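You operate a simulated robot arm through the tools that you are given. There is no shell and no other tool. Be economical: measure what you need, move in short steps, check, and stop when the job is done.

You run a simulated two-armed robot. Do the job below in one go: nothing can be reset, and whatever is moved stays where it is left.

JOB
Wipe the dust off rotor arm R1 and hand it up onto the narrow rack.
Fine: yellow rag back where it lay; pass the arm to the other hand; it ends on the top. What is to be rubbed or washed off counts as gone when no trace of it is left.
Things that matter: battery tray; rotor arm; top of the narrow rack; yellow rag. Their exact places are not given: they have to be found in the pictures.

The check looks at the end state, three seconds after you hand in, the way a careful person would. Anything else that was tipped, shoved, dropped, spilled or broken makes it a failure.

ROBOT AND FRAMES
Two 7-joint arms with two-finger parallel grippers on one trunk, on a base that drives. Base frame: it is fixed to the floor where the robot stands at the start and does not move with it; the origin is under the middle of the robot, x ahead of it, y to its left, z up; the surface under the hand at the start is at about z = 780. Units: mm, degrees, N and s.
The left shoulder is at the start at [70, 163, 1095], the right one opposite. With the tool pointing down near the work surface each hand reaches from about 400 to 880 mm from the robot's upright axis, wherever it stands, measured 20 degrees to its own side. Places, roughly: rotor arm [1000, -750, 250]; top of the narrow rack [700, 800, 1100]. Payload 3.43 kg a hand.
The TCP of each hand is the grasp point between the finger pads, 34 mm short of the fingertips. In the tool frame z runs along the fingers and y along their closing line. The gripper opens to 128 mm. The fingers are 24 mm wide and 12 mm thick; the gripper's body (48 by 130 mm) begins 96 mm behind the TCP.
Orientation is that of the tool frame in the base frame, as a unit quaternion [w, x, y, z]. With the fingers straight down and closing along the base's y, the tool's x points along the base's -x, its y along +y and its z along -z.

CONTROLS
- The arms move only by the tool apply_moves. It takes "left_targets", "right_targets" or both (then of equal length, played together; a hand with none holds still); each is a list of rows, each a list of 2 entries, a list of its own where there are three numbers: the shift along the base's x, y, z in units of 200 mm (1.0 is 200 mm), then the turn, a rotation vector about the base's x, y, z in units of 180 degrees (1.0 is 180 degrees). In form: [[[dx, dy, dz], [ax, ay, az]], ...]. A call has 1 to 10 rows; each row is the pose to reach, as a shift and turn from the pose commanded when the call began. "left_grip" and "right_grip" are, for a hand that has rows, the finger opening in mm, from 0 to 128, set as the call begins (left out, the last holds). A call with a number of a shift or a turn outside -1 to 1 is refused whole. Each row takes 0.2 s and may step no farther than 50 mm and 8.6 degrees from the row before; otherwise, or with a gripper value out of range, the whole call is refused. A pose out of reach is approached as far as the arm can. The call stops where the force on the tool passes 40 N (or 10 N more than at its start, if that is more) or the arm is blocked; 0.2 s more then pass. The fingers move at their own pace (about 153 mm/s each) and stop on an object; they squeeze with about 28 N. The grip force told is the motor's: it shows also when the fingers shut on nothing. Time passes only in rows, and 0.2 s behind the last, so rows that repeat a pose let the fingers close. It gives the time, the measured TCP pose, the force on the tool (base axes), the opening and the grip force at its end, in the units of the frame above (readings bear some noise), with the torque about the TCP (base axes, N m) and any sound that the robot's microphone picked up.
- Cameras (640 x 400 px; columns grow to the right, rows downward): "scene" is now at [134.1, -1.6, 1356.9]; the picture's right is [0.07, -1.00, 0.00], its down [-0.24, -0.02, -0.97] and it looks along [0.97, 0.07, -0.24] (base axes); focal length 214 px, centre (320, 200). "left" rides on the left gripper at [76, 11, -160] in its tool frame; the picture's right is [-0.15, 0.99, 0.00], its down [-0.88, -0.13, -0.46] and it looks along [-0.45, -0.07, 0.89] (tool axes); focal length 234 px, centre (320, 200). "right" rides on the right gripper at [76, -11, -160] in its tool frame; the picture's right is [0.15, 0.99, 0.00], its down [-0.88, 0.13, -0.46] and it looks along [-0.45, 0.07, 0.89] (tool axes); focal length 234 px, centre (320, 200).
- grab_frame(camera): a new picture of that camera. The clock stands still meanwhile.
- slide_trunk(by): slides the trunk up (or, below 0, down) by that many mm; the arms and the scene camera ride with it, the base frame stays. It gives what a move gives, with no picture.
- base_move(legs): drives the robot by 1 to 6 legs, each [ahead, left, turn to the left] in mm, mm and degrees, along the robot's own axes; the way and the turn of a leg run together, so that a leg with both is an arc; at most 1500 mm and 180 degrees a leg. The arms and the cameras ride along, it lands a little off, and it stops where it bumps. It gives what a move gives.
- head_to(pan, tilt): turns the head with the scene camera to pan (to the left, within 86 degrees either way) and tilt (down, from -29 to 69), counted from straight ahead of the robot. It gives what a move gives.
- point_at(camera, pixels): there is no depth. For up to 12 entries [column, row, z] of the newest picture of that camera ("zoom" is the newest enlarged one), the place [x, y] in the base frame at which the ray of that pixel passes the height z, good to about 3 mm, but the place of the scene camera against the robot may be out by one fixed shift of up to 18 mm in any direction. The clock stands still meanwhile.
- enlarge(camera, box): a new picture of the part [left, top, right, bottom] of that camera's present view, enlarged. The clock stands still meanwhile.
- finish_job(): hands the job in; it is judged then, once.

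Work in short steps. Measure before you move; look again where a grasp or a placing could have gone wrong, and mend it. You have 80 turns and 58 pictures in all, those below and enlarged ones among them. Open the grippers and draw the arms clear of the work before you hand the job in, unless the task says otherwise; then end with one line.

The tools are called after "Emit:" by a JSON object that holds its "name" and its "arguments". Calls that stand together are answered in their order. apply_moves: Moves the arms, as the interface text tells. Its arguments: {"type":"object","properties":{"left_targets":{"type":"array"},"left_grip":{"type":"number"},"right_targets":{"type":"array"},"right_grip":{"type":"number"}},"required":[]} The other tools are called the same way: slide_trunk (by) slides the trunk up or down; base_move (legs) drives the base; head_to (pan, tilt) turns the head that bears the scene camera; grab_frame (camera) takes a picture; point_at (camera, pixels) gives the place at which the rays of pixels pass given heights; enlarge (camera, box) takes an enlarged picture of a part of a camera's view; finish_job () hands the job in.

At the start:

```text
clock: 0.0
left_ee_pos: [471.0, 532.3, 1319.0]
left_tool_rot: [0.0, 0.0, 1.0, 0.0]
left_ft_force: [-0.1, -0.5, 0.3]
left_ft_torque: [0.01, 0.0, -0.03]
left_finger_gap: 127.9
left_grip_force: 0.0
right_ee_pos: [358.2, 45.6, 1349.9]
right_tool_rot: [0.0, -0.001, 1.0, 0.001]
right_ft_force: [0.4, -0.4, -0.2]
right_ft_torque: [0.01, -0.01, 0.03]
right_finger_gap: 128.1
right_grip_force: 0.0
trunk travel left (down, up): [-575.0, 365.0]
robot x, y, heading: [1.5, -0.7, -0.0]
head pan, tilt: [4.2, 14.0]
```

scene: 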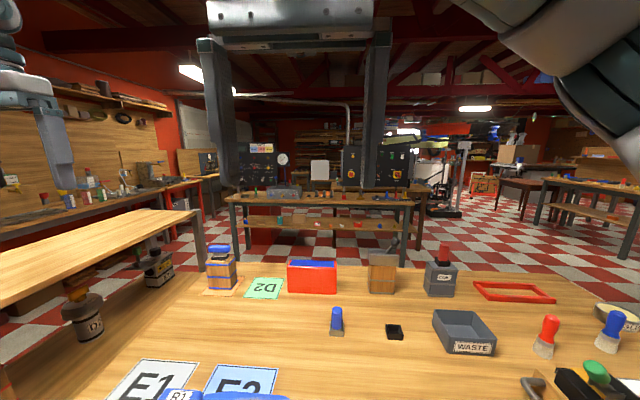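
right: 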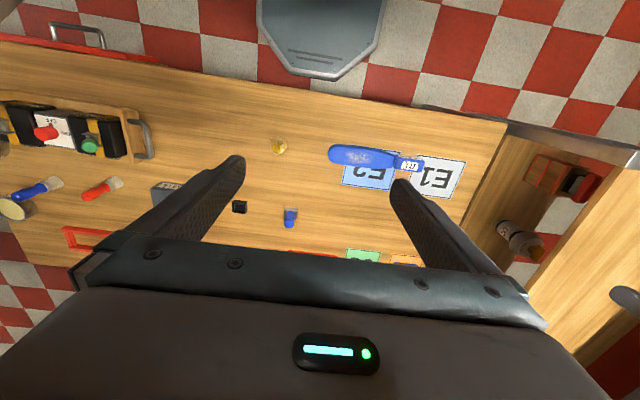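
left: 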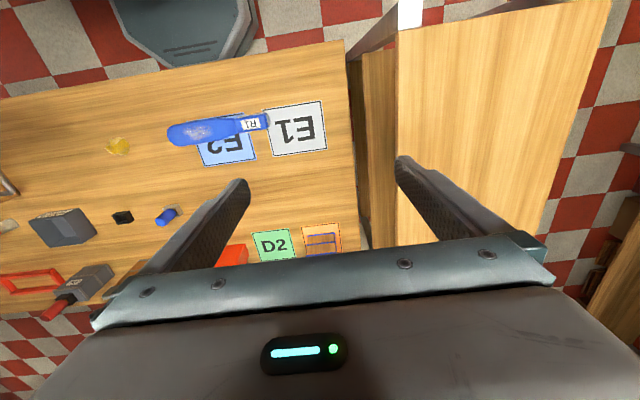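

The blue piece labelled R1 shows in the left view at about (220,128) across E1/E2, with a yellow blob at (118,146). I take closer looks before moving anything.

Emit:
{"name": "enlarge", "arguments": {"camera": "left", "box": [80, 80, 360, 255]}}

Emit:
{"name": "enlarge", "arguments": {"camera": "right", "box": [0, 80, 260, 242]}}

Emit:
{"name": "head_to", "arguments": {"pan": 40, "tilt": 35}}

Emit:
{"name": "grab_frame", "arguments": {"camera": "scene"}}

```text
2.29 times, centred on (220, 168) of left
```

zoom: 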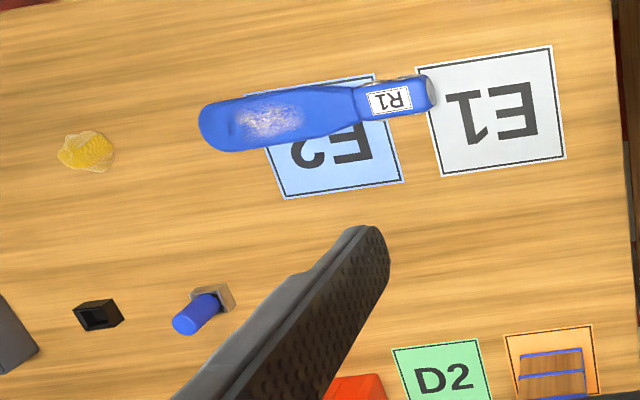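

```text
2.46 times, centred on (130, 161) of right
```

zoom: 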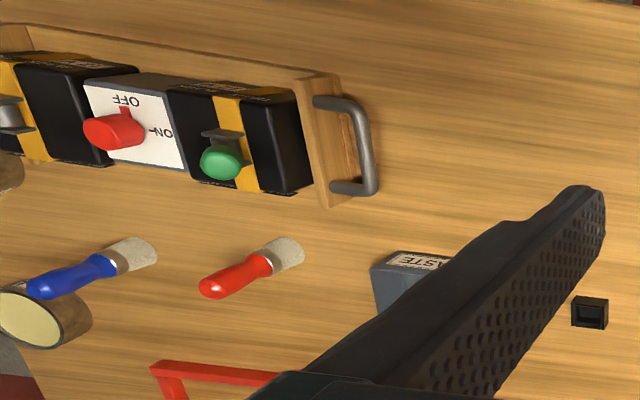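

```text
clock: 1.0
left_ee_pos: [469.6, 531.4, 1317.7]
left_tool_rot: [0.0, 0.0, 1.0, 0.001]
left_ft_force: [-0.2, 0.4, 0.2]
left_ft_torque: [0.0, 0.01, 0.01]
left_finger_gap: 127.9
left_grip_force: 0.0
right_ee_pos: [357.3, 45.0, 1348.9]
right_tool_rot: [0.0, 0.0, 1.0, 0.0]
right_ft_force: [-0.1, -0.1, 0.0]
right_ft_torque: [0.02, 0.01, 0.02]
right_finger_gap: 128.0
right_grip_force: 0.0
trunk travel left (down, up): [-575.0, 365.0]
robot x, y, heading: [-0.7, 3.1, 0.1]
head pan, tilt: [40.0, 35.0]
```

```text
52 pictures are left
```

scene: 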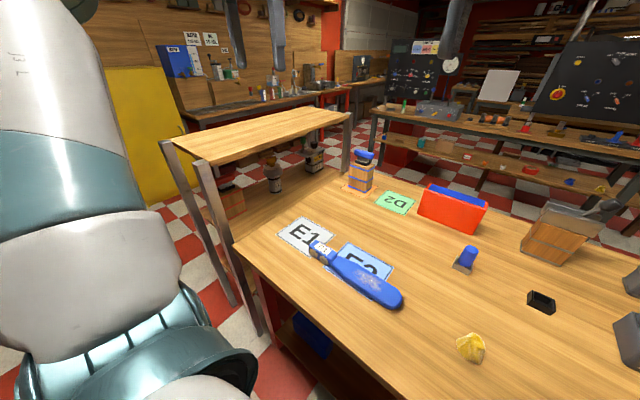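

R1 lies across E2 with whitish dust on its broad end (scene ~(370,280)); the rack top left of it is empty. The rough place given for the rotor arm doesn't match, so I check the right side too, and measure from the left hand's camera.

Emit:
{"name": "point_at", "arguments": {"camera": "left", "pixels": [[168, 133, 800], [268, 120, 800], [118, 146, 790], [203, 131, 820], [265, 108, 780], [326, 150, 780], [346, 42, 780], [197, 150, 780], [398, 20, 1100], [612, 0, 1100], [527, 273, 1100]]}}

Emit:
{"name": "head_to", "arguments": {"pan": -45, "tilt": 40}}

Emit:
{"name": "grab_frame", "arguments": {"camera": "scene"}}

```text
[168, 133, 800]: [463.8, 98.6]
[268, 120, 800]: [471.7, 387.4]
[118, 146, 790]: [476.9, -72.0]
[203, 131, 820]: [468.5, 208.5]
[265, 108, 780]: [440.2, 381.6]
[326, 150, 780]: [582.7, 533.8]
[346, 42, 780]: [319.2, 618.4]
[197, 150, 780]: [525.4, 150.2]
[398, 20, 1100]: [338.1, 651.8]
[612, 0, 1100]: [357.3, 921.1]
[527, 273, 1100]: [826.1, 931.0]
```

```text
clock: 2.6
left_ee_pos: [470.1, 532.1, 1318.5]
left_tool_rot: [0.0, -0.001, 1.0, -0.001]
left_ft_force: [0.1, 0.8, -0.1]
left_ft_torque: [-0.03, -0.02, 0.0]
left_finger_gap: 128.3
left_grip_force: 0.0
right_ee_pos: [358.6, 45.8, 1350.2]
right_tool_rot: [0.0, 0.0, 1.0, 0.0]
right_ft_force: [-0.4, -0.5, -0.7]
right_ft_torque: [0.01, 0.03, -0.03]
right_finger_gap: 127.7
right_grip_force: 0.1
trunk travel left (down, up): [-575.0, 365.0]
robot x, y, heading: [-0.1, 0.2, -0.2]
head pan, tilt: [-45.0, 40.0]
```

```text
51 pictures are left
```

scene: 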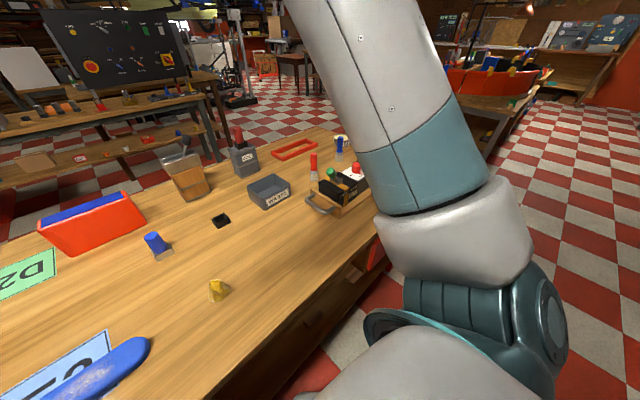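

Only one piece is labelled R1, on the bench; the battery tray stands at scene (340,195), well away. I bring the right hand over the rag at roughly (477,-72).

Emit:
{"name": "apply_moves", "arguments": {"right_targets": [[[0.1, -0.118, -0.2], [0, 0, 0]], [[0.2, -0.236, -0.4], [0, 0, 0]], [[0.3, -0.354, -0.6], [0, 0, 0]], [[0.4, -0.472, -0.8], [0, 0, 0]], [[0.5, -0.59, -1.0], [0, 0, 0]]]}}

Emit:
{"name": "apply_moves", "arguments": {"right_targets": [[[0, 0, -0.2], [0, 0, 0]], [[0, 0, -0.4], [0, 0, 0]], [[0, 0, -0.6], [0, 0, 0]], [[0, 0, -0.8], [0, 0, 0]]]}}

Emit:
{"name": "grab_frame", "arguments": {"camera": "right"}}

```text
refused: row 1 steps farther than a row can; nothing moved
```

```text
clock: 3.6
left_ee_pos: [472.5, 533.1, 1318.0]
left_tool_rot: [0.0, -0.001, 1.0, 0.0]
left_ft_force: [-0.1, -0.1, -0.2]
left_ft_torque: [0.02, 0.02, -0.03]
left_finger_gap: 127.7
left_grip_force: 0.1
right_ee_pos: [358.0, 45.9, 1190.7]
right_tool_rot: [-0.001, 0.0, 1.0, 0.0]
right_ft_force: [-0.2, 0.0, 0.0]
right_ft_torque: [-0.02, 0.05, 0.0]
right_finger_gap: 128.0
right_grip_force: 0.0
trunk travel left (down, up): [-575.0, 365.0]
robot x, y, heading: [2.1, -1.7, 0.2]
head pan, tilt: [-45.0, 40.0]
```

```text
50 pictures are left
```

right: 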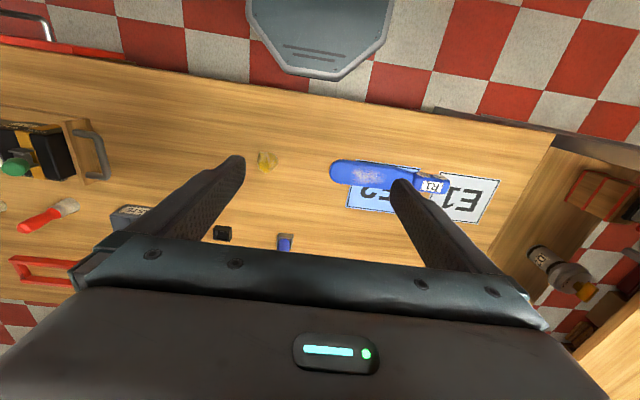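

The shift alone went through (z=1191). I now go over the rag in two legs with smaller steps.

Emit:
{"name": "apply_moves", "arguments": {"right_targets": [[[0.1, -0.1, -0.17], [0, 0, 0]], [[0.2, -0.2, -0.34], [0, 0, 0]], [[0.3, -0.3, -0.51], [0, 0, 0]], [[0.4, -0.4, -0.68], [0, 0, 0]], [[0.5, -0.5, -0.85], [0, 0, 0]], [[0.58, -0.59, -0.95], [0, 0, 0]]]}}

Emit:
{"name": "grab_frame", "arguments": {"camera": "right"}}

```text
clock: 5.0
left_ee_pos: [471.7, 530.9, 1319.1]
left_tool_rot: [0.0, -0.001, 1.0, 0.0]
left_ft_force: [0.8, 0.3, 1.3]
left_ft_torque: [0.02, -0.01, 0.01]
left_finger_gap: 127.9
left_grip_force: 0.0
right_ee_pos: [473.8, -72.9, 1000.1]
right_tool_rot: [0.0, -0.001, 1.0, 0.001]
right_ft_force: [0.7, 0.2, -0.3]
right_ft_torque: [0.04, 0.02, -0.03]
right_finger_gap: 127.7
right_grip_force: 0.1
trunk travel left (down, up): [-575.0, 365.0]
robot x, y, heading: [-0.5, 0.7, -0.1]
head pan, tilt: [-45.0, 40.0]
```

```text
49 pictures are left
```

right: 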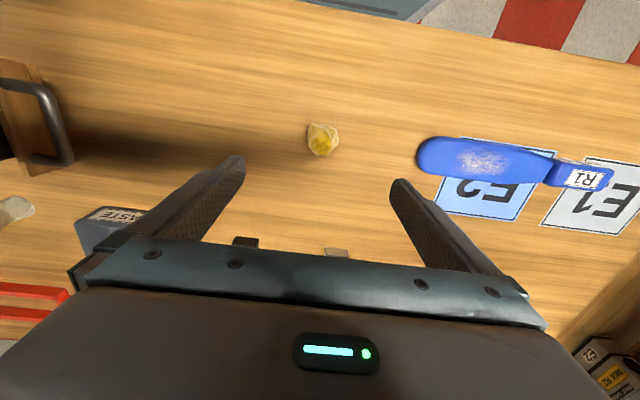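

The rag is at right (322,140), R1 from (417,155) to (613,178). I measure both at two heights and enlarge the rag.

Emit:
{"name": "point_at", "arguments": {"camera": "right", "pixels": [[322, 140, 780], [322, 140, 800], [323, 157, 780], [307, 136, 790], [339, 140, 790], [417, 157, 790], [613, 178, 790], [485, 162, 800], [556, 170, 790], [540, 196, 780], [460, 137, 790], [450, 175, 790]]}}

Emit:
{"name": "enlarge", "arguments": {"camera": "right", "box": [280, 100, 640, 325]}}

```text
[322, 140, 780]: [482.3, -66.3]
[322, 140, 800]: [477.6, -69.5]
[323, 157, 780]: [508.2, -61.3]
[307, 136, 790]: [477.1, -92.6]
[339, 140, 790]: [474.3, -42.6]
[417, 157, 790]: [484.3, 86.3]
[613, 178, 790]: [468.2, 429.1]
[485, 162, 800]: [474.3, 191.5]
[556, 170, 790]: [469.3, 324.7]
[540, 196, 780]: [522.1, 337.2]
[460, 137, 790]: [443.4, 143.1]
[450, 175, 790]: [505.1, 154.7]
```

```text
1.78 times, centred on (460, 212) of right
```

zoom: 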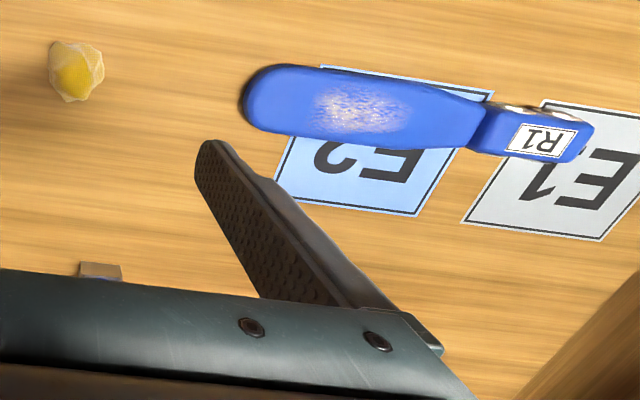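

Rag centre comes out at about (478,-68), about 45 mm wide; R1 lies from y≈88 to y≈391 with the hub top near z≈817. I go down to just above the rag and look.

Emit:
{"name": "apply_moves", "arguments": {"right_targets": [[[0.02, 0.022, -0.2], [0, 0, 0]], [[0.02, 0.022, -0.4], [0, 0, 0]], [[0.02, 0.022, -0.6], [0, 0, 0]], [[0.02, 0.022, -0.65], [0, 0, 0]]], "right_grip": 90}}

Emit:
{"name": "grab_frame", "arguments": {"camera": "right"}}

```text
clock: 6.0
left_ee_pos: [471.3, 531.5, 1318.5]
left_tool_rot: [0.0, -0.001, 1.0, 0.001]
left_ft_force: [-0.3, 0.6, 0.2]
left_ft_torque: [-0.02, -0.03, 0.03]
left_finger_gap: 127.9
left_grip_force: 0.1
right_ee_pos: [478.1, -67.5, 870.3]
right_tool_rot: [0.0, -0.001, 1.0, 0.002]
right_ft_force: [0.7, 0.0, -1.5]
right_ft_torque: [0.02, 0.03, 0.06]
right_finger_gap: 90.2
right_grip_force: 0.1
trunk travel left (down, up): [-575.0, 365.0]
robot x, y, heading: [1.1, 2.8, 0.1]
head pan, tilt: [-45.0, 40.0]
```

```text
47 pictures are left
```

right: 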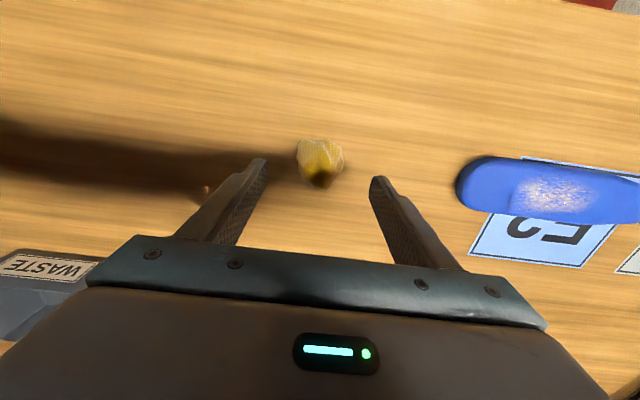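

The rag is centred between the fingers, at (320,163). I enlarge to see its height and what the small tan thing at (205,190) is.

Emit:
{"name": "enlarge", "arguments": {"camera": "right", "box": [180, 110, 420, 260]}}

Emit:
{"name": "point_at", "arguments": {"camera": "right", "pixels": [[320, 138, 780], [321, 187, 780], [321, 187, 800], [296, 160, 790], [343, 160, 790], [205, 190, 785]]}}

```text
2.67 times, centred on (300, 185) of right
```

zoom: 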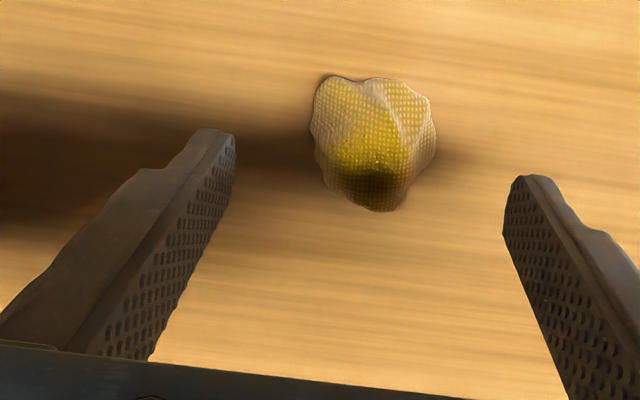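

```text
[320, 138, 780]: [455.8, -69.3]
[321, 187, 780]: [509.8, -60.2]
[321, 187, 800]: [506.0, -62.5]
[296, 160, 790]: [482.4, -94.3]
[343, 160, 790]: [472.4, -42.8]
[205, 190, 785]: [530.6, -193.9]
```

Rag centre ~(480,-68). I go down to z≈825 (tips ~11 mm above the bench, so cloth sticks out below them) and close.

Emit:
{"name": "apply_moves", "arguments": {"right_targets": [[[0.01, 0, -0.12], [0, 0, 0]], [[0.01, 0, -0.225], [0, 0, 0]]]}}

Emit:
{"name": "apply_moves", "arguments": {"right_targets": [[[0, 0, 0], [0, 0, 0]], [[0, 0, 0], [0, 0, 0]], [[0, 0, 0], [0, 0, 0]]], "right_grip": 0}}

Emit:
{"name": "apply_moves", "arguments": {"right_targets": [[[0, 0, 0.2], [0, 0, 0]], [[0, 0, 0.4], [0, 0, 0]]]}}

Emit:
{"name": "grab_frame", "arguments": {"camera": "right"}}

```text
clock: 6.6
left_ee_pos: [470.3, 531.6, 1319.8]
left_tool_rot: [0.0, -0.001, 1.0, -0.001]
left_ft_force: [-0.3, 0.1, 0.2]
left_ft_torque: [0.01, 0.02, -0.01]
left_finger_gap: 127.8
left_grip_force: 0.2
right_ee_pos: [481.0, -68.2, 825.5]
right_tool_rot: [0.0, -0.001, 1.0, 0.001]
right_ft_force: [0.6, 0.9, 0.1]
right_ft_torque: [0.0, 0.01, -0.03]
right_finger_gap: 89.9
right_grip_force: 0.1
trunk travel left (down, up): [-575.0, 365.0]
robot x, y, heading: [1.1, 0.8, -0.1]
head pan, tilt: [-45.0, 40.0]
```

```text
clock: 7.4
left_ee_pos: [469.9, 532.0, 1319.1]
left_tool_rot: [0.001, -0.001, 1.0, 0.0]
left_ft_force: [-0.4, 0.2, 0.0]
left_ft_torque: [0.02, -0.04, 0.01]
left_finger_gap: 128.1
left_grip_force: 0.1
right_ee_pos: [479.5, -68.3, 826.0]
right_tool_rot: [0.0, 0.0, 1.0, 0.001]
right_ft_force: [0.4, 0.0, 0.1]
right_ft_torque: [0.05, 0.02, -0.03]
right_finger_gap: 60.2
right_grip_force: 27.9
trunk travel left (down, up): [-575.0, 365.0]
robot x, y, heading: [-0.5, -1.5, 0.0]
head pan, tilt: [-45.0, 40.0]
```

```text
clock: 8.0
left_ee_pos: [469.2, 532.5, 1317.8]
left_tool_rot: [0.0, -0.001, 1.0, 0.0]
left_ft_force: [0.7, 0.2, -0.3]
left_ft_torque: [-0.01, -0.02, -0.01]
left_finger_gap: 127.9
left_grip_force: 0.1
right_ee_pos: [477.2, -69.0, 907.0]
right_tool_rot: [-0.001, 0.0, 1.0, 0.0]
right_ft_force: [-0.4, 0.1, -0.2]
right_ft_torque: [0.01, -0.01, -0.05]
right_finger_gap: 0.1
right_grip_force: 28.3
trunk travel left (down, up): [-575.0, 365.0]
robot x, y, heading: [0.6, -1.9, -0.1]
head pan, tilt: [-45.0, 40.0]
```

```text
45 pictures are left
```

right: 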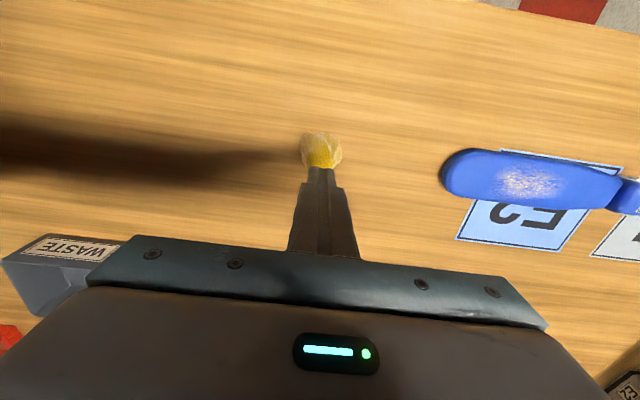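

The fingers held at 60 mm and then slid off (gap 0.1): the grip was too high. The rag still lies at (320,148); I open, measure again and go lower.

Emit:
{"name": "apply_moves", "arguments": {"right_targets": [[[0, 0, 0], [0, 0, 0]], [[0, 0, 0], [0, 0, 0]]], "right_grip": 100}}

Emit:
{"name": "enlarge", "arguments": {"camera": "right", "box": [240, 90, 400, 190]}}

Emit:
{"name": "point_at", "arguments": {"camera": "zoom", "pixels": [[320, 150, 780], [320, 320, 780], [240, 230, 790], [410, 230, 790]]}}

```text
clock: 8.6
left_ee_pos: [470.1, 531.9, 1317.9]
left_tool_rot: [0.0, -0.002, 1.0, 0.0]
left_ft_force: [-1.2, 0.1, -0.1]
left_ft_torque: [0.02, 0.01, -0.01]
left_finger_gap: 127.8
left_grip_force: 0.0
right_ee_pos: [477.0, -68.7, 905.6]
right_tool_rot: [0.001, 0.0, 1.0, 0.0]
right_ft_force: [0.5, -0.4, 0.2]
right_ft_torque: [-0.01, 0.03, -0.01]
right_finger_gap: 100.0
right_grip_force: 0.0
trunk travel left (down, up): [-575.0, 365.0]
robot x, y, heading: [-4.7, 1.1, 0.1]
head pan, tilt: [-45.0, 40.0]
```

```text
4.00 times, centred on (320, 140) of right
```

zoom: 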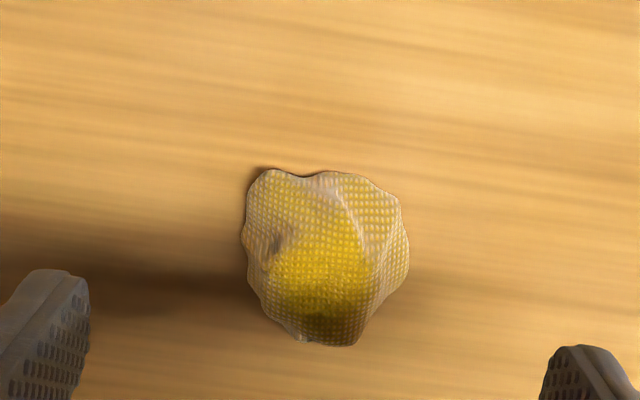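

```text
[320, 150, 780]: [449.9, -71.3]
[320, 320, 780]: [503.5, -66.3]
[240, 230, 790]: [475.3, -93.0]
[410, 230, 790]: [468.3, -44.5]
```

Rag spans y −93…−44, x ~455…508. I descend with tips just off the bench (z≈817) and close.

Emit:
{"name": "apply_moves", "arguments": {"right_targets": [[[0.015, 0, -0.2], [0, 0, 0]], [[0.015, 0, -0.38], [0, 0, 0]], [[0.015, 0, -0.445], [0, 0, 0]]]}}

Emit:
{"name": "apply_moves", "arguments": {"right_targets": [[[0, 0, 0], [0, 0, 0]], [[0, 0, 0], [0, 0, 0]], [[0, 0, 0], [0, 0, 0]], [[0, 0, 0], [0, 0, 0]]], "right_grip": 0}}

Emit:
{"name": "apply_moves", "arguments": {"right_targets": [[[0, 0, 0.05], [0, 0, 0]], [[0, 0, 0.1], [0, 0, 0]], [[0, 0, 0.2], [0, 0, 0]], [[0, 0, 0.4], [0, 0, 0]]]}}

Emit:
{"name": "grab_frame", "arguments": {"camera": "right"}}

```text
clock: 9.4
left_ee_pos: [470.5, 532.2, 1318.1]
left_tool_rot: [0.0, -0.001, 1.0, 0.0]
left_ft_force: [-0.2, 0.0, -0.1]
left_ft_torque: [0.02, 0.01, 0.0]
left_finger_gap: 128.1
left_grip_force: 0.1
right_ee_pos: [482.2, -68.2, 817.0]
right_tool_rot: [0.0, 0.0, 1.0, 0.0]
right_ft_force: [0.3, 0.4, 0.9]
right_ft_torque: [0.01, 0.0, 0.01]
right_finger_gap: 100.1
right_grip_force: 0.0
trunk travel left (down, up): [-575.0, 365.0]
robot x, y, heading: [-1.7, 3.0, -0.1]
head pan, tilt: [-45.0, 40.0]
```

```text
clock: 10.4
left_ee_pos: [471.9, 532.1, 1318.6]
left_tool_rot: [0.001, -0.001, 1.0, 0.0]
left_ft_force: [-0.3, 0.0, 0.1]
left_ft_torque: [0.01, 0.0, -0.02]
left_finger_gap: 128.1
left_grip_force: 0.1
right_ee_pos: [482.4, -68.6, 816.9]
right_tool_rot: [-0.001, -0.001, 1.0, 0.0]
right_ft_force: [0.2, 0.1, 0.1]
right_ft_torque: [0.01, -0.02, 0.0]
right_finger_gap: 60.6
right_grip_force: 28.0
trunk travel left (down, up): [-575.0, 365.0]
robot x, y, heading: [-0.8, 1.9, 0.1]
head pan, tilt: [-45.0, 40.0]
```

```text
clock: 11.4
left_ee_pos: [469.7, 531.2, 1318.2]
left_tool_rot: [0.0, -0.001, 1.0, 0.0]
left_ft_force: [-0.1, 0.0, -0.4]
left_ft_torque: [-0.01, -0.01, 0.01]
left_finger_gap: 127.9
left_grip_force: 0.0
right_ee_pos: [480.8, -69.9, 897.7]
right_tool_rot: [0.0, -0.001, 1.0, 0.0]
right_ft_force: [0.3, -1.0, -0.2]
right_ft_torque: [-0.01, 0.01, 0.0]
right_finger_gap: 60.2
right_grip_force: 28.3
trunk travel left (down, up): [-575.0, 365.0]
robot x, y, heading: [-0.3, -0.8, 0.1]
head pan, tilt: [-45.0, 40.0]
```

```text
43 pictures are left
```

right: 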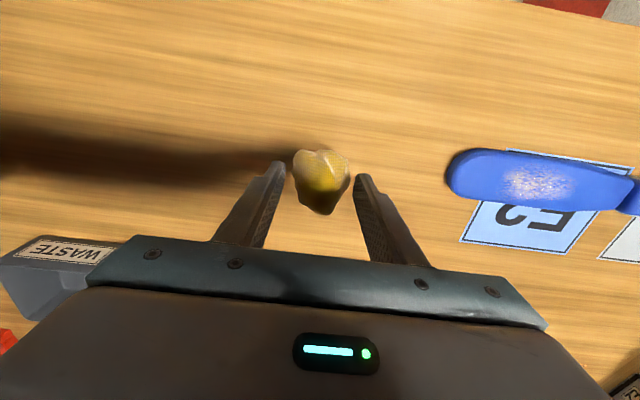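

The rag is held (gap 60), bottom ~3 mm below the tips; its home is TCP (482,-68.6,817). I measure the dust patch with an enlarged view.

Emit:
{"name": "enlarge", "arguments": {"camera": "right", "box": [432, 120, 640, 250]}}

Emit:
{"name": "point_at", "arguments": {"camera": "right", "pixels": [[500, 182, 800], [556, 190, 800], [527, 168, 800], [527, 201, 800], [448, 175, 790], [480, 149, 795], [470, 200, 795], [610, 215, 795], [632, 180, 795]]}}

```text
3.08 times, centred on (536, 185) of right
```

zoom: 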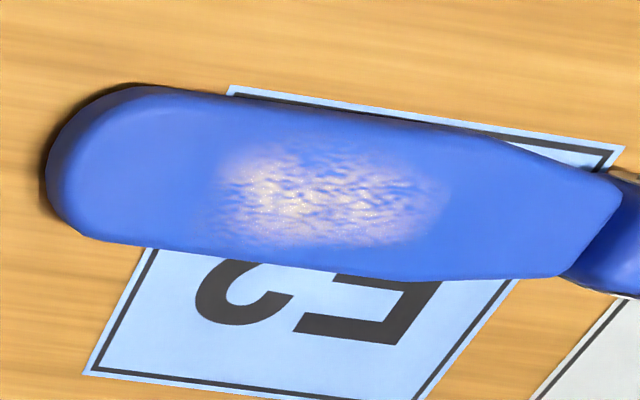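

```text
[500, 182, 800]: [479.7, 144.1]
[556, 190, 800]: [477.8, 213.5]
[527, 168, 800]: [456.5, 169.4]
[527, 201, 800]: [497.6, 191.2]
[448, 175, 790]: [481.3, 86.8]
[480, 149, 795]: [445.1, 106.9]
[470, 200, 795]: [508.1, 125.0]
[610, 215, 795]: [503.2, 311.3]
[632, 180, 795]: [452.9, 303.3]
```

Dust patch is about x 456–498, y 145–228, top near z≈790. I carry the rag over its middle at safe height, then descend in small steps to feel contact.

Emit:
{"name": "apply_moves", "arguments": {"right_targets": [[[0, 0.2, 0], [0, 0, 0]], [[0, 0.4, 0], [0, 0, 0]], [[0, 0.6, 0], [0, 0, 0]], [[0, 0.8, 0], [0, 0, 0]], [[0, 1.0, 0], [0, 0, 0]]]}}

Emit:
{"name": "apply_moves", "arguments": {"right_targets": [[[-0.01, 0.15, -0.1], [0, 0, 0]], [[-0.02, 0.29, -0.23], [0, 0, 0]], [[-0.02, 0.29, -0.27], [0, 0, 0]], [[-0.02, 0.29, -0.29], [0, 0, 0]], [[-0.02, 0.29, -0.31], [0, 0, 0]], [[-0.02, 0.29, -0.32], [0, 0, 0]]]}}

Emit:
{"name": "grab_frame", "arguments": {"camera": "right"}}

```text
clock: 12.6
left_ee_pos: [470.1, 533.1, 1317.9]
left_tool_rot: [0.0, -0.001, 1.0, 0.0]
left_ft_force: [1.1, 0.0, 0.5]
left_ft_torque: [-0.04, -0.01, 0.0]
left_finger_gap: 127.9
left_grip_force: 0.2
right_ee_pos: [483.4, 133.7, 895.5]
right_tool_rot: [0.0, 0.0, 1.0, 0.0]
right_ft_force: [-0.1, 0.2, -0.9]
right_ft_torque: [-0.02, 0.03, -0.01]
right_finger_gap: 60.2
right_grip_force: 28.1
trunk travel left (down, up): [-575.0, 365.0]
robot x, y, heading: [-1.7, 2.8, -0.1]
head pan, tilt: [-45.0, 40.0]
```

```text
clock: 13.7
left_ee_pos: [469.2, 529.6, 1319.6]
left_tool_rot: [0.001, -0.002, 1.0, 0.001]
left_ft_force: [-0.4, 0.4, -0.2]
left_ft_torque: [0.03, 0.01, 0.0]
left_finger_gap: 128.2
left_grip_force: 0.1
right_ee_pos: [478.8, 189.4, 842.1]
right_tool_rot: [0.003, -0.001, 1.0, 0.004]
right_ft_force: [-5.6, -4.1, 17.3]
right_ft_torque: [0.46, 0.37, 0.16]
right_finger_gap: 60.4
right_grip_force: 27.7
trunk travel left (down, up): [-575.0, 365.0]
robot x, y, heading: [0.1, 2.5, 0.1]
head pan, tilt: [-45.0, 40.0]
stopped in row 5 (right hand): the force on the tool passed its limit at 46 N (the readings are from after the stop); the commanded pose is now the measured one
```

```text
41 pictures are left
```

right: 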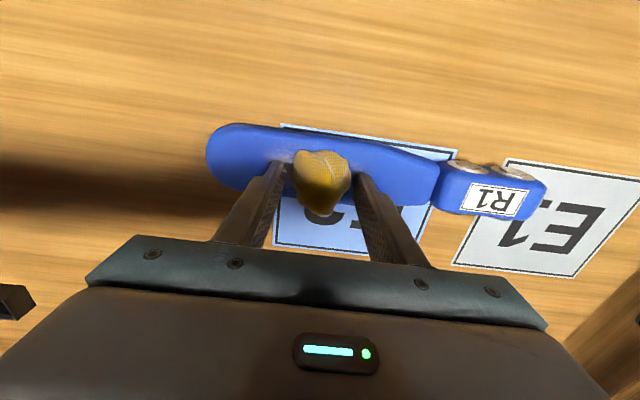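

Contact: 17 N at z=842, so the paddle's top is ~805. I wipe with short strokes along and across the patch at this height.

Emit:
{"name": "apply_moves", "arguments": {"right_targets": [[[0, -0.1, 0], [0, 0, 0]], [[0, -0.2, 0], [0, 0, 0]], [[0.05, -0.2, 0], [0, 0, 0]], [[0.06, 0, 0], [0, 0, 0]], [[0.06, 0.2, 0], [0, 0, 0]], [[0, 0.2, 0], [0, 0, 0]], [[-0.06, 0.2, 0], [0, 0, 0]], [[-0.06, 0, 0], [0, 0, 0]], [[-0.06, -0.2, 0], [0, 0, 0]], [[0, 0, 0], [0, 0, 0]]]}}

Emit:
{"name": "apply_moves", "arguments": {"right_targets": [[[0, 0, 0.1], [0, 0, 0]], [[0, -0.2, 0.2], [0, 0, 0]], [[0, -0.4, 0.2], [0, 0, 0]], [[0, -0.6, 0.2], [0, 0, 0]]]}}

Emit:
{"name": "grab_frame", "arguments": {"camera": "right"}}

```text
clock: 15.9
left_ee_pos: [468.3, 534.6, 1318.2]
left_tool_rot: [0.001, 0.0, 1.0, -0.002]
left_ft_force: [0.0, 0.7, -0.8]
left_ft_torque: [-0.07, 0.0, -0.04]
left_finger_gap: 127.8
left_grip_force: 0.0
right_ee_pos: [480.1, 192.1, 841.9]
right_tool_rot: [0.003, 0.001, 1.0, 0.002]
right_ft_force: [-0.4, -5.8, 20.3]
right_ft_torque: [0.45, 0.16, 0.06]
right_finger_gap: 60.5
right_grip_force: 27.8
trunk travel left (down, up): [-575.0, 365.0]
robot x, y, heading: [1.4, -1.5, -0.1]
head pan, tilt: [-45.0, 40.0]
```

```text
clock: 16.9
left_ee_pos: [470.9, 529.7, 1319.3]
left_tool_rot: [0.001, -0.001, 1.0, 0.001]
left_ft_force: [-0.3, -0.3, -0.1]
left_ft_torque: [0.04, -0.06, -0.02]
left_finger_gap: 128.2
left_grip_force: 0.1
right_ee_pos: [479.6, 70.1, 877.5]
right_tool_rot: [0.002, 0.0, 1.0, 0.003]
right_ft_force: [-0.6, 0.2, 0.7]
right_ft_torque: [0.04, 0.0, 0.0]
right_finger_gap: 60.5
right_grip_force: 28.1
trunk travel left (down, up): [-575.0, 365.0]
robot x, y, heading: [0.1, 1.4, -0.2]
head pan, tilt: [-45.0, 40.0]
```

```text
40 pictures are left
```

right: 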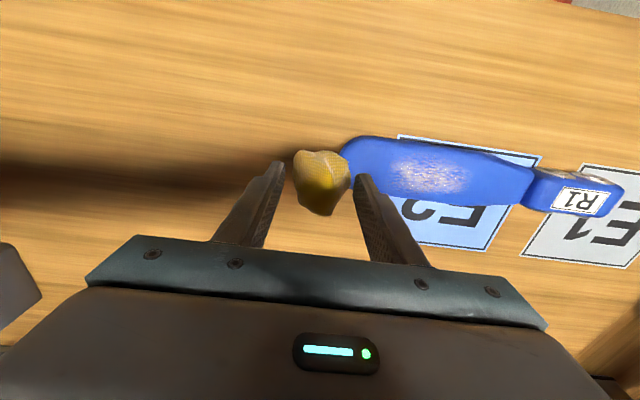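

The dust is fainter but remains, around (395–470,155–195). I measure the patch anew for a second round.

Emit:
{"name": "enlarge", "arguments": {"camera": "right", "box": [340, 115, 540, 240]}}

Emit:
{"name": "point_at", "arguments": {"camera": "right", "pixels": [[392, 175, 803], [470, 182, 803], [425, 156, 803], [425, 196, 803]]}}

```text
3.20 times, centred on (440, 178) of right
```

zoom: 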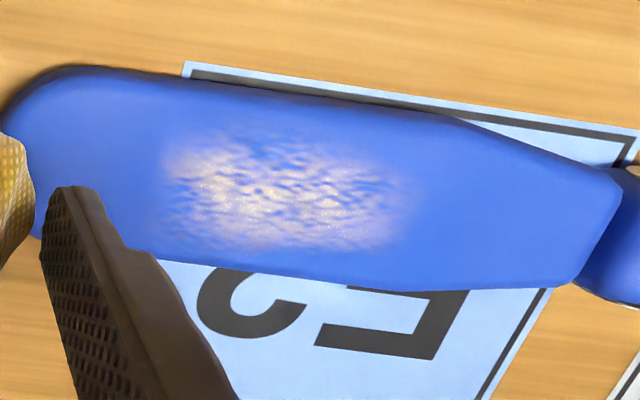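

```text
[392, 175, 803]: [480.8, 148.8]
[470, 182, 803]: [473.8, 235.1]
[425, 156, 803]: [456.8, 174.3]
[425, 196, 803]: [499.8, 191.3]
```

The patch seems barely reduced and R1 has slid ~10 mm along with the rag. So I hold R1's hub with the left hand (closing along x, camera on the far side) while wiping; first I turn and lower the left hand.

Emit:
{"name": "apply_moves", "arguments": {"left_targets": [[[0, -0.05, -0.1], [0, 0, -0.047]], [[0, -0.1, -0.2], [0, 0, -0.094]], [[0, -0.15, -0.3], [0, 0, -0.141]], [[0, -0.2, -0.4], [0, 0, -0.188]], [[0, -0.25, -0.5], [0, 0, -0.235]], [[0, -0.3, -0.6], [0, 0, -0.282]], [[0, -0.35, -0.7], [0, 0, -0.329]], [[0, -0.4, -0.8], [0, 0, -0.376]], [[0, -0.45, -0.9], [0, 0, -0.423]], [[0, -0.5, -1.0], [0, 0, -0.47]]]}}

Emit:
{"name": "apply_moves", "arguments": {"left_targets": [[[0, -0.05, -0.15], [0, 0, -0.03]], [[0, -0.1, -0.3], [0, 0, -0.03]], [[0, -0.15, -0.45], [0, 0, -0.03]], [[0, -0.15, -0.6], [0, 0, -0.03]]]}}

Emit:
{"name": "grab_frame", "arguments": {"camera": "left"}}

```text
clock: 19.1
left_ee_pos: [469.9, 432.1, 1118.5]
left_tool_rot: [0.001, 0.674, 0.739, -0.001]
left_ft_force: [0.5, -0.1, 0.4]
left_ft_torque: [-0.02, -0.01, 0.01]
left_finger_gap: 127.9
left_grip_force: 0.0
right_ee_pos: [481.1, 70.4, 877.4]
right_tool_rot: [0.002, 0.0, 1.0, 0.002]
right_ft_force: [0.1, -0.7, -0.4]
right_ft_torque: [0.0, 0.02, 0.0]
right_finger_gap: 60.2
right_grip_force: 28.1
trunk travel left (down, up): [-575.0, 365.0]
robot x, y, heading: [-1.3, 1.3, 0.0]
head pan, tilt: [-45.0, 40.0]
```

```text
clock: 20.1
left_ee_pos: [468.9, 402.7, 997.8]
left_tool_rot: [0.001, 0.706, 0.708, -0.001]
left_ft_force: [0.1, 0.4, 0.2]
left_ft_torque: [-0.02, 0.02, -0.01]
left_finger_gap: 127.9
left_grip_force: 0.1
right_ee_pos: [479.1, 71.8, 878.0]
right_tool_rot: [0.001, 0.0, 1.0, 0.003]
right_ft_force: [0.2, -0.5, -0.4]
right_ft_torque: [-0.03, -0.01, 0.02]
right_finger_gap: 60.8
right_grip_force: 28.1
trunk travel left (down, up): [-575.0, 365.0]
robot x, y, heading: [1.1, 0.6, -0.1]
head pan, tilt: [-45.0, 40.0]
```

```text
38 pictures are left
```

left: 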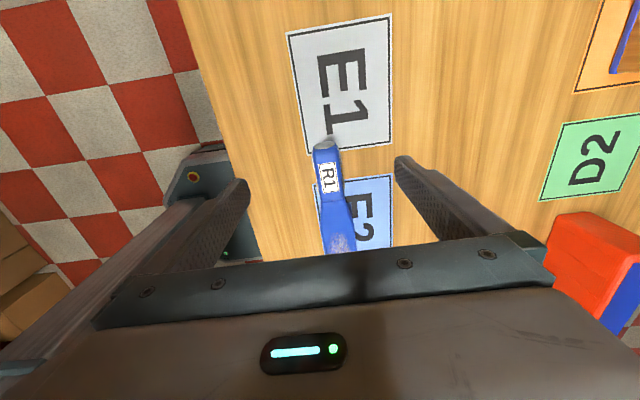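

The hub shows at left (328,172). I measure its outline.

Emit:
{"name": "enlarge", "arguments": {"camera": "left", "box": [240, 110, 420, 260]}}

Emit:
{"name": "point_at", "arguments": {"camera": "left", "pixels": [[327, 147, 815], [330, 195, 815], [314, 170, 810], [343, 170, 810], [320, 207, 800], [352, 210, 800], [338, 215, 803]]}}

```text
2.67 times, centred on (330, 185) of left
```

zoom: 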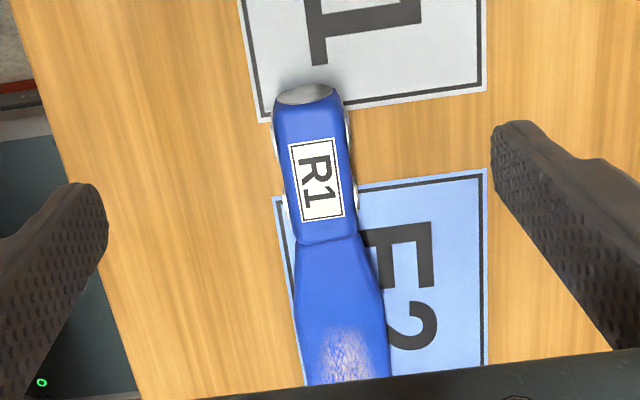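

```text
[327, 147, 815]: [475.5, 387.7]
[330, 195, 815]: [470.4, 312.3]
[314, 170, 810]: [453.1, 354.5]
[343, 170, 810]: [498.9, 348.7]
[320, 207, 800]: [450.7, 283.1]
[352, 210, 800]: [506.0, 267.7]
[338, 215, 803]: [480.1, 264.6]
```

Hub is x 453–499, y 315–390. I lower the left hand to (476,352,820) and close on it.

Emit:
{"name": "apply_moves", "arguments": {"left_targets": [[[0.015, -0.12, -0.18], [0, 0, 0]], [[0.035, -0.25, -0.36], [0, 0, 0]], [[0.035, -0.25, -0.55], [0, 0, 0]], [[0.035, -0.25, -0.74], [0, 0, 0]], [[0.035, -0.25, -0.885], [0, 0, 0]]], "left_grip": 100}}

Emit:
{"name": "apply_moves", "arguments": {"left_targets": [[[0, 0, 0], [0, 0, 0]], [[0, 0, 0], [0, 0, 0]], [[0, 0, 0], [0, 0, 0]]], "left_grip": 0}}

Emit:
{"name": "grab_frame", "arguments": {"camera": "left"}}

```text
clock: 21.3
left_ee_pos: [476.1, 351.6, 819.5]
left_tool_rot: [0.001, 0.707, 0.708, -0.001]
left_ft_force: [-0.2, -0.1, -0.4]
left_ft_torque: [-0.02, -0.01, 0.0]
left_finger_gap: 100.2
left_grip_force: 0.0
right_ee_pos: [479.9, 70.7, 877.9]
right_tool_rot: [0.002, 0.0, 1.0, 0.003]
right_ft_force: [0.5, 0.3, -0.5]
right_ft_torque: [-0.05, -0.02, 0.01]
right_finger_gap: 60.3
right_grip_force: 28.1
trunk travel left (down, up): [-575.0, 365.0]
robot x, y, heading: [0.4, -0.2, 0.1]
head pan, tilt: [-45.0, 40.0]
```

```text
clock: 22.1
left_ee_pos: [476.2, 349.4, 820.7]
left_tool_rot: [0.001, 0.706, 0.708, -0.001]
left_ft_force: [-0.4, -1.2, 0.0]
left_ft_torque: [0.16, -0.03, -0.06]
left_finger_gap: 39.6
left_grip_force: 28.4
right_ee_pos: [479.0, 70.8, 877.2]
right_tool_rot: [0.002, 0.001, 1.0, 0.003]
right_ft_force: [-0.4, -0.6, 0.1]
right_ft_torque: [-0.01, -0.01, 0.02]
right_finger_gap: 60.6
right_grip_force: 28.2
trunk travel left (down, up): [-575.0, 365.0]
robot x, y, heading: [-0.0, 2.8, 0.0]
head pan, tilt: [-45.0, 40.0]
```

```text
36 pictures are left
```

left: 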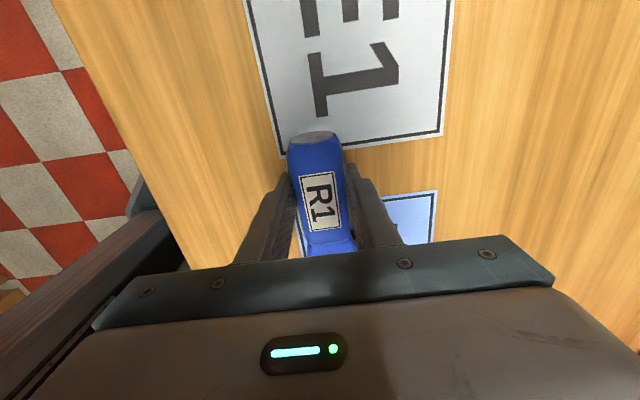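

Hub gripped (gap 39.6). Now the rag goes back to the patch centre (478,190) and down to contact.

Emit:
{"name": "apply_moves", "arguments": {"right_targets": [[[0, 0.2, 0], [0, 0, 0]], [[0, 0.4, 0], [0, 0, 0]], [[0, 0.6, 0], [0, 0, 0]], [[-0.005, 0.6, -0.13], [0, 0, 0]], [[-0.005, 0.6, -0.16], [0, 0, 0]], [[-0.005, 0.6, -0.18], [0, 0, 0]]]}}

Emit:
{"name": "apply_moves", "arguments": {"right_targets": [[[0, -0.15, 0], [0, 0, 0]], [[0.08, -0.15, 0], [0, 0, 0]], [[0.08, 0.05, 0], [0, 0, 0]], [[0.08, 0.18, 0], [0, 0, 0]], [[0, 0.18, 0], [0, 0, 0]], [[0, 0, 0], [0, 0, 0]], [[0, -0.15, 0], [0, 0, 0]], [[-0.08, -0.15, 0], [0, 0, 0]], [[-0.08, 0.05, 0], [0, 0, 0]], [[-0.08, 0.18, 0], [0, 0, 0]]]}}

Emit:
{"name": "apply_moves", "arguments": {"right_targets": [[[0.04, 0, 0.1], [0, 0, 0]], [[0.08, -0.2, 0.2], [0, 0, 0]], [[0.08, -0.4, 0.2], [0, 0, 0]], [[0.08, -0.6, 0.2], [0, 0, 0]], [[0.08, -0.78, 0.2], [0, 0, 0]]]}}

Emit:
{"name": "enlarge", "arguments": {"camera": "right", "box": [340, 115, 540, 240]}}

```text
clock: 23.5
left_ee_pos: [476.5, 350.8, 820.5]
left_tool_rot: [0.001, 0.707, 0.708, 0.0]
left_ft_force: [0.9, 1.1, 1.0]
left_ft_torque: [0.25, -0.04, -0.01]
left_finger_gap: 39.6
left_grip_force: 27.7
right_ee_pos: [478.9, 191.6, 843.3]
right_tool_rot: [0.001, 0.0, 1.0, 0.003]
right_ft_force: [-0.2, 0.5, -0.1]
right_ft_torque: [0.01, 0.0, -0.02]
right_finger_gap: 60.3
right_grip_force: 28.0
trunk travel left (down, up): [-575.0, 365.0]
robot x, y, heading: [-2.1, -3.2, -0.0]
head pan, tilt: [-45.0, 40.0]
```

```text
clock: 25.7
left_ee_pos: [474.9, 351.5, 821.4]
left_tool_rot: [0.0, 0.707, 0.708, 0.0]
left_ft_force: [3.1, 10.2, -8.7]
left_ft_torque: [-0.5, -0.36, 0.19]
left_finger_gap: 39.8
left_grip_force: 27.5
right_ee_pos: [464.2, 226.4, 843.6]
right_tool_rot: [0.003, 0.0, 1.0, 0.002]
right_ft_force: [-0.6, -10.1, 23.3]
right_ft_torque: [0.4, 0.17, 0.06]
right_finger_gap: 60.1
right_grip_force: 28.1
trunk travel left (down, up): [-575.0, 365.0]
robot x, y, heading: [2.3, -2.2, -0.2]
head pan, tilt: [-45.0, 40.0]
```

```text
clock: 26.9
left_ee_pos: [475.7, 350.2, 820.3]
left_tool_rot: [0.0, 0.706, 0.708, 0.0]
left_ft_force: [0.2, 0.6, -0.2]
left_ft_torque: [0.35, 0.0, 0.01]
left_finger_gap: 39.7
left_grip_force: 27.8
right_ee_pos: [480.0, 66.9, 881.7]
right_tool_rot: [0.002, 0.0, 1.0, 0.003]
right_ft_force: [-0.3, -0.1, -0.3]
right_ft_torque: [0.01, 0.02, 0.0]
right_finger_gap: 60.2
right_grip_force: 28.3
trunk travel left (down, up): [-575.0, 365.0]
robot x, y, heading: [-3.8, 1.6, -0.1]
head pan, tilt: [-45.0, 40.0]
```

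```text
3.20 times, centred on (440, 178) of right
```

zoom: 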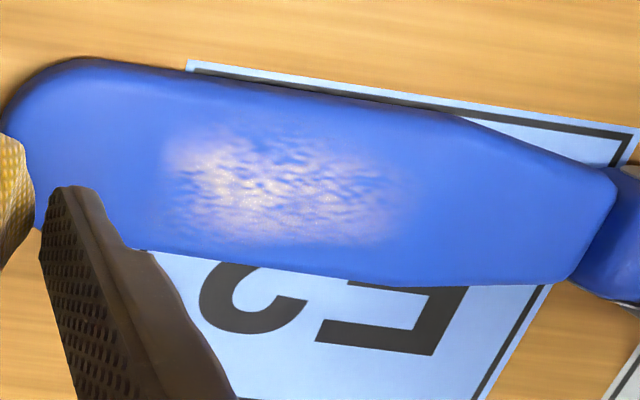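

The patch is fading (least pressure at the −y end: no contact at y=190, 23 N at y=226). I repeat with a slightly lower, sloped path.

Emit:
{"name": "apply_moves", "arguments": {"right_targets": [[[0, 0.2, 0], [0, 0, 0]], [[0, 0.42, 0], [0, 0, 0]], [[0, 0.45, -0.12], [0, 0, 0]], [[0, 0.45, -0.19], [0, 0, 0]], [[0, 0.45, -0.215], [0, 0, 0]]]}}

Emit:
{"name": "apply_moves", "arguments": {"right_targets": [[[0, 0.15, 0.008], [0, 0, 0]], [[0, 0.32, 0.016], [0, 0, 0]], [[0.07, 0.32, 0.016], [0, 0, 0]], [[0.07, 0.15, 0.008], [0, 0, 0]], [[0.07, 0, 0], [0, 0, 0]], [[0, 0, 0], [0, 0, 0]], [[-0.07, 0, 0], [0, 0, 0]], [[-0.07, 0.15, 0.008], [0, 0, 0]], [[-0.07, 0.32, 0.016], [0, 0, 0]], [[0, 0.15, 0.008], [0, 0, 0]]]}}

```text
clock: 28.1
left_ee_pos: [475.1, 351.3, 820.2]
left_tool_rot: [0.0, 0.707, 0.708, 0.0]
left_ft_force: [1.7, -0.1, -2.8]
left_ft_torque: [0.62, -0.06, 0.24]
left_finger_gap: 39.8
left_grip_force: 27.9
right_ee_pos: [478.6, 161.7, 840.4]
right_tool_rot: [0.002, 0.0, 1.0, 0.004]
right_ft_force: [-1.2, -0.9, 7.7]
right_ft_torque: [0.24, 0.0, -0.01]
right_finger_gap: 60.2
right_grip_force: 28.4
trunk travel left (down, up): [-575.0, 365.0]
robot x, y, heading: [-2.7, 2.3, -0.2]
head pan, tilt: [-45.0, 40.0]
```

```text
clock: 30.3
left_ee_pos: [476.2, 348.1, 820.7]
left_tool_rot: [-0.001, 0.707, 0.707, 0.0]
left_ft_force: [1.3, -1.7, -1.8]
left_ft_torque: [0.6, 0.01, 0.03]
left_finger_gap: 39.7
left_grip_force: 27.6
right_ee_pos: [480.5, 188.5, 842.1]
right_tool_rot: [0.003, 0.0, 1.0, 0.004]
right_ft_force: [0.6, 0.1, 1.8]
right_ft_torque: [0.2, 0.05, -0.04]
right_finger_gap: 60.0
right_grip_force: 28.2
trunk travel left (down, up): [-575.0, 365.0]
robot x, y, heading: [-0.0, -0.1, -0.0]
head pan, tilt: [-45.0, 40.0]
```

Contact is light (2–8 N). I press 2 mm deeper and repeat the strokes twice.

Emit:
{"name": "apply_moves", "arguments": {"right_targets": [[[0, 0, -0.01], [0, 0, 0]], [[0, 0.17, 0], [0, 0, 0]], [[0.07, 0.17, 0], [0, 0, 0]], [[0.07, 0, -0.01], [0, 0, 0]], [[0.07, -0.17, -0.018], [0, 0, 0]], [[0, -0.17, -0.018], [0, 0, 0]], [[-0.07, -0.17, -0.018], [0, 0, 0]], [[-0.07, 0, -0.01], [0, 0, 0]], [[-0.07, 0.17, 0], [0, 0, 0]], [[0, 0, -0.01], [0, 0, 0]]]}}

Emit:
{"name": "apply_moves", "arguments": {"right_targets": [[[0, 0.17, 0.01], [0, 0, 0]], [[0, 0, 0], [0, 0, 0]], [[0, -0.17, -0.01], [0, 0, 0]], [[0.07, -0.17, -0.01], [0, 0, 0]], [[0.07, 0, 0], [0, 0, 0]], [[0.07, 0.17, 0.01], [0, 0, 0]], [[-0.07, 0.17, 0.01], [0, 0, 0]], [[-0.07, 0, 0], [0, 0, 0]], [[-0.07, -0.17, -0.01], [0, 0, 0]], [[0, 0, 0], [0, 0, 0]]]}}

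Emit:
{"name": "apply_moves", "arguments": {"right_targets": [[[0, 0, 0.1], [0, 0, 0]], [[0, -0.2, 0.2], [0, 0, 0]], [[0, -0.4, 0.2], [0, 0, 0]], [[0, -0.6, 0.2], [0, 0, 0]]]}}

Emit:
{"name": "enlarge", "arguments": {"camera": "right", "box": [340, 115, 540, 240]}}

```text
clock: 32.5
left_ee_pos: [475.9, 349.4, 822.0]
left_tool_rot: [0.0, 0.706, 0.708, 0.001]
left_ft_force: [-1.4, -6.6, 1.2]
left_ft_torque: [0.75, 0.16, -0.03]
left_finger_gap: 39.6
left_grip_force: 28.2
right_ee_pos: [478.2, 191.3, 841.4]
right_tool_rot: [0.001, -0.001, 1.0, 0.005]
right_ft_force: [-2.3, 3.8, 10.2]
right_ft_torque: [0.47, 0.07, 0.09]
right_finger_gap: 59.9
right_grip_force: 28.5
trunk travel left (down, up): [-575.0, 365.0]
robot x, y, heading: [1.3, -2.7, -0.2]
head pan, tilt: [-45.0, 40.0]
```

```text
clock: 33.6
left_ee_pos: [474.3, 352.3, 820.7]
left_tool_rot: [0.001, 0.705, 0.71, 0.002]
left_ft_force: [-1.5, 4.4, 11.6]
left_ft_torque: [-0.27, 0.26, 0.47]
left_finger_gap: 40.6
left_grip_force: 28.3
right_ee_pos: [489.8, 163.5, 840.4]
right_tool_rot: [0.0, -0.003, 1.0, 0.002]
right_ft_force: [-4.2, -1.0, 7.1]
right_ft_torque: [0.27, 0.16, 0.14]
right_finger_gap: 60.0
right_grip_force: 28.6
trunk travel left (down, up): [-575.0, 365.0]
robot x, y, heading: [-0.0, -2.5, -0.3]
head pan, tilt: [-45.0, 40.0]
stopped in row 5 (right hand): the force on the tool passed its limit at 53 N (the readings are from after the stop); the commanded pose is now the measured one
```

```text
clock: 34.6
left_ee_pos: [476.2, 350.9, 821.3]
left_tool_rot: [0.0, 0.705, 0.709, 0.002]
left_ft_force: [-0.1, 1.2, 10.9]
left_ft_torque: [-0.32, 0.04, -0.02]
left_finger_gap: 39.4
left_grip_force: 28.5
right_ee_pos: [491.0, 41.1, 878.6]
right_tool_rot: [-0.001, -0.003, 1.0, 0.002]
right_ft_force: [0.0, -0.1, -0.7]
right_ft_torque: [-0.03, 0.0, -0.03]
right_finger_gap: 60.2
right_grip_force: 28.3
trunk travel left (down, up): [-575.0, 365.0]
robot x, y, heading: [-0.3, 1.7, 0.2]
head pan, tilt: [-45.0, 40.0]
```

```text
3.20 times, centred on (440, 178) of right
```

zoom: 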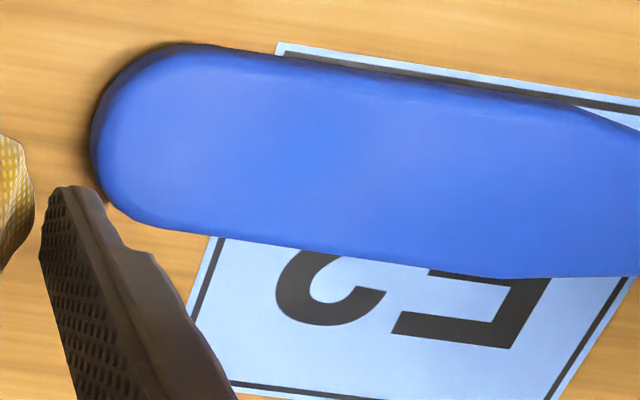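

The patch looks gone. I check with a tighter view for any faint trace.

Emit:
{"name": "enlarge", "arguments": {"camera": "right", "box": [370, 125, 490, 200]}}

```text
5.33 times, centred on (430, 162) of right
```

zoom: 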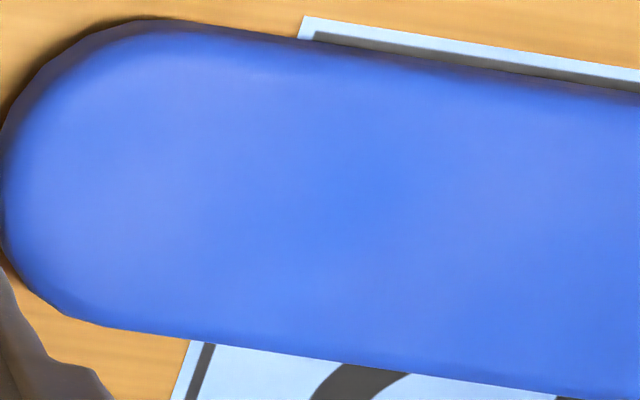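

Clean. Now I carry the rag back to its home (482,-69) and lower it.

Emit:
{"name": "apply_moves", "arguments": {"right_targets": [[[-0.01, -0.18, 0], [0, 0, 0]], [[-0.02, -0.38, 0], [0, 0, 0]], [[-0.037, -0.56, 0], [0, 0, 0]], [[-0.037, -0.56, -0.15], [0, 0, 0]], [[-0.037, -0.56, -0.27], [0, 0, 0]], [[-0.037, -0.56, -0.305], [0, 0, 0]]]}}

Emit:
{"name": "enlarge", "arguments": {"camera": "right", "box": [220, 100, 420, 225]}}

```text
clock: 36.0
left_ee_pos: [475.5, 351.7, 819.7]
left_tool_rot: [0.0, 0.706, 0.708, 0.0]
left_ft_force: [-2.9, -1.1, 6.9]
left_ft_torque: [-0.25, 0.14, -0.12]
left_finger_gap: 39.6
left_grip_force: 28.3
right_ee_pos: [482.3, -68.3, 817.6]
right_tool_rot: [0.0, -0.002, 1.0, 0.002]
right_ft_force: [-0.1, 0.3, 0.3]
right_ft_torque: [-0.02, 0.03, 0.0]
right_finger_gap: 60.1
right_grip_force: 28.0
trunk travel left (down, up): [-575.0, 365.0]
robot x, y, heading: [-3.6, 3.4, 0.1]
head pan, tilt: [-45.0, 40.0]
```

```text
3.20 times, centred on (320, 162) of right
```

zoom: 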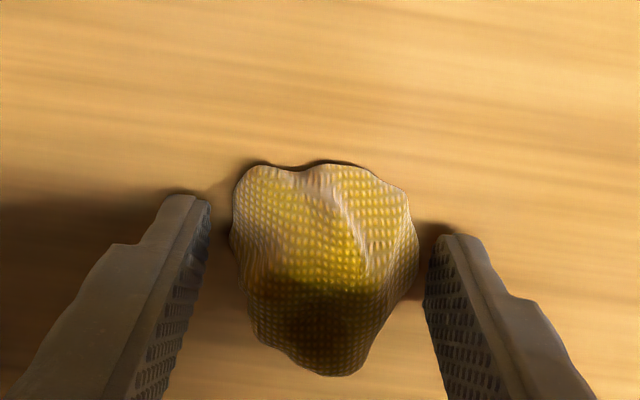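

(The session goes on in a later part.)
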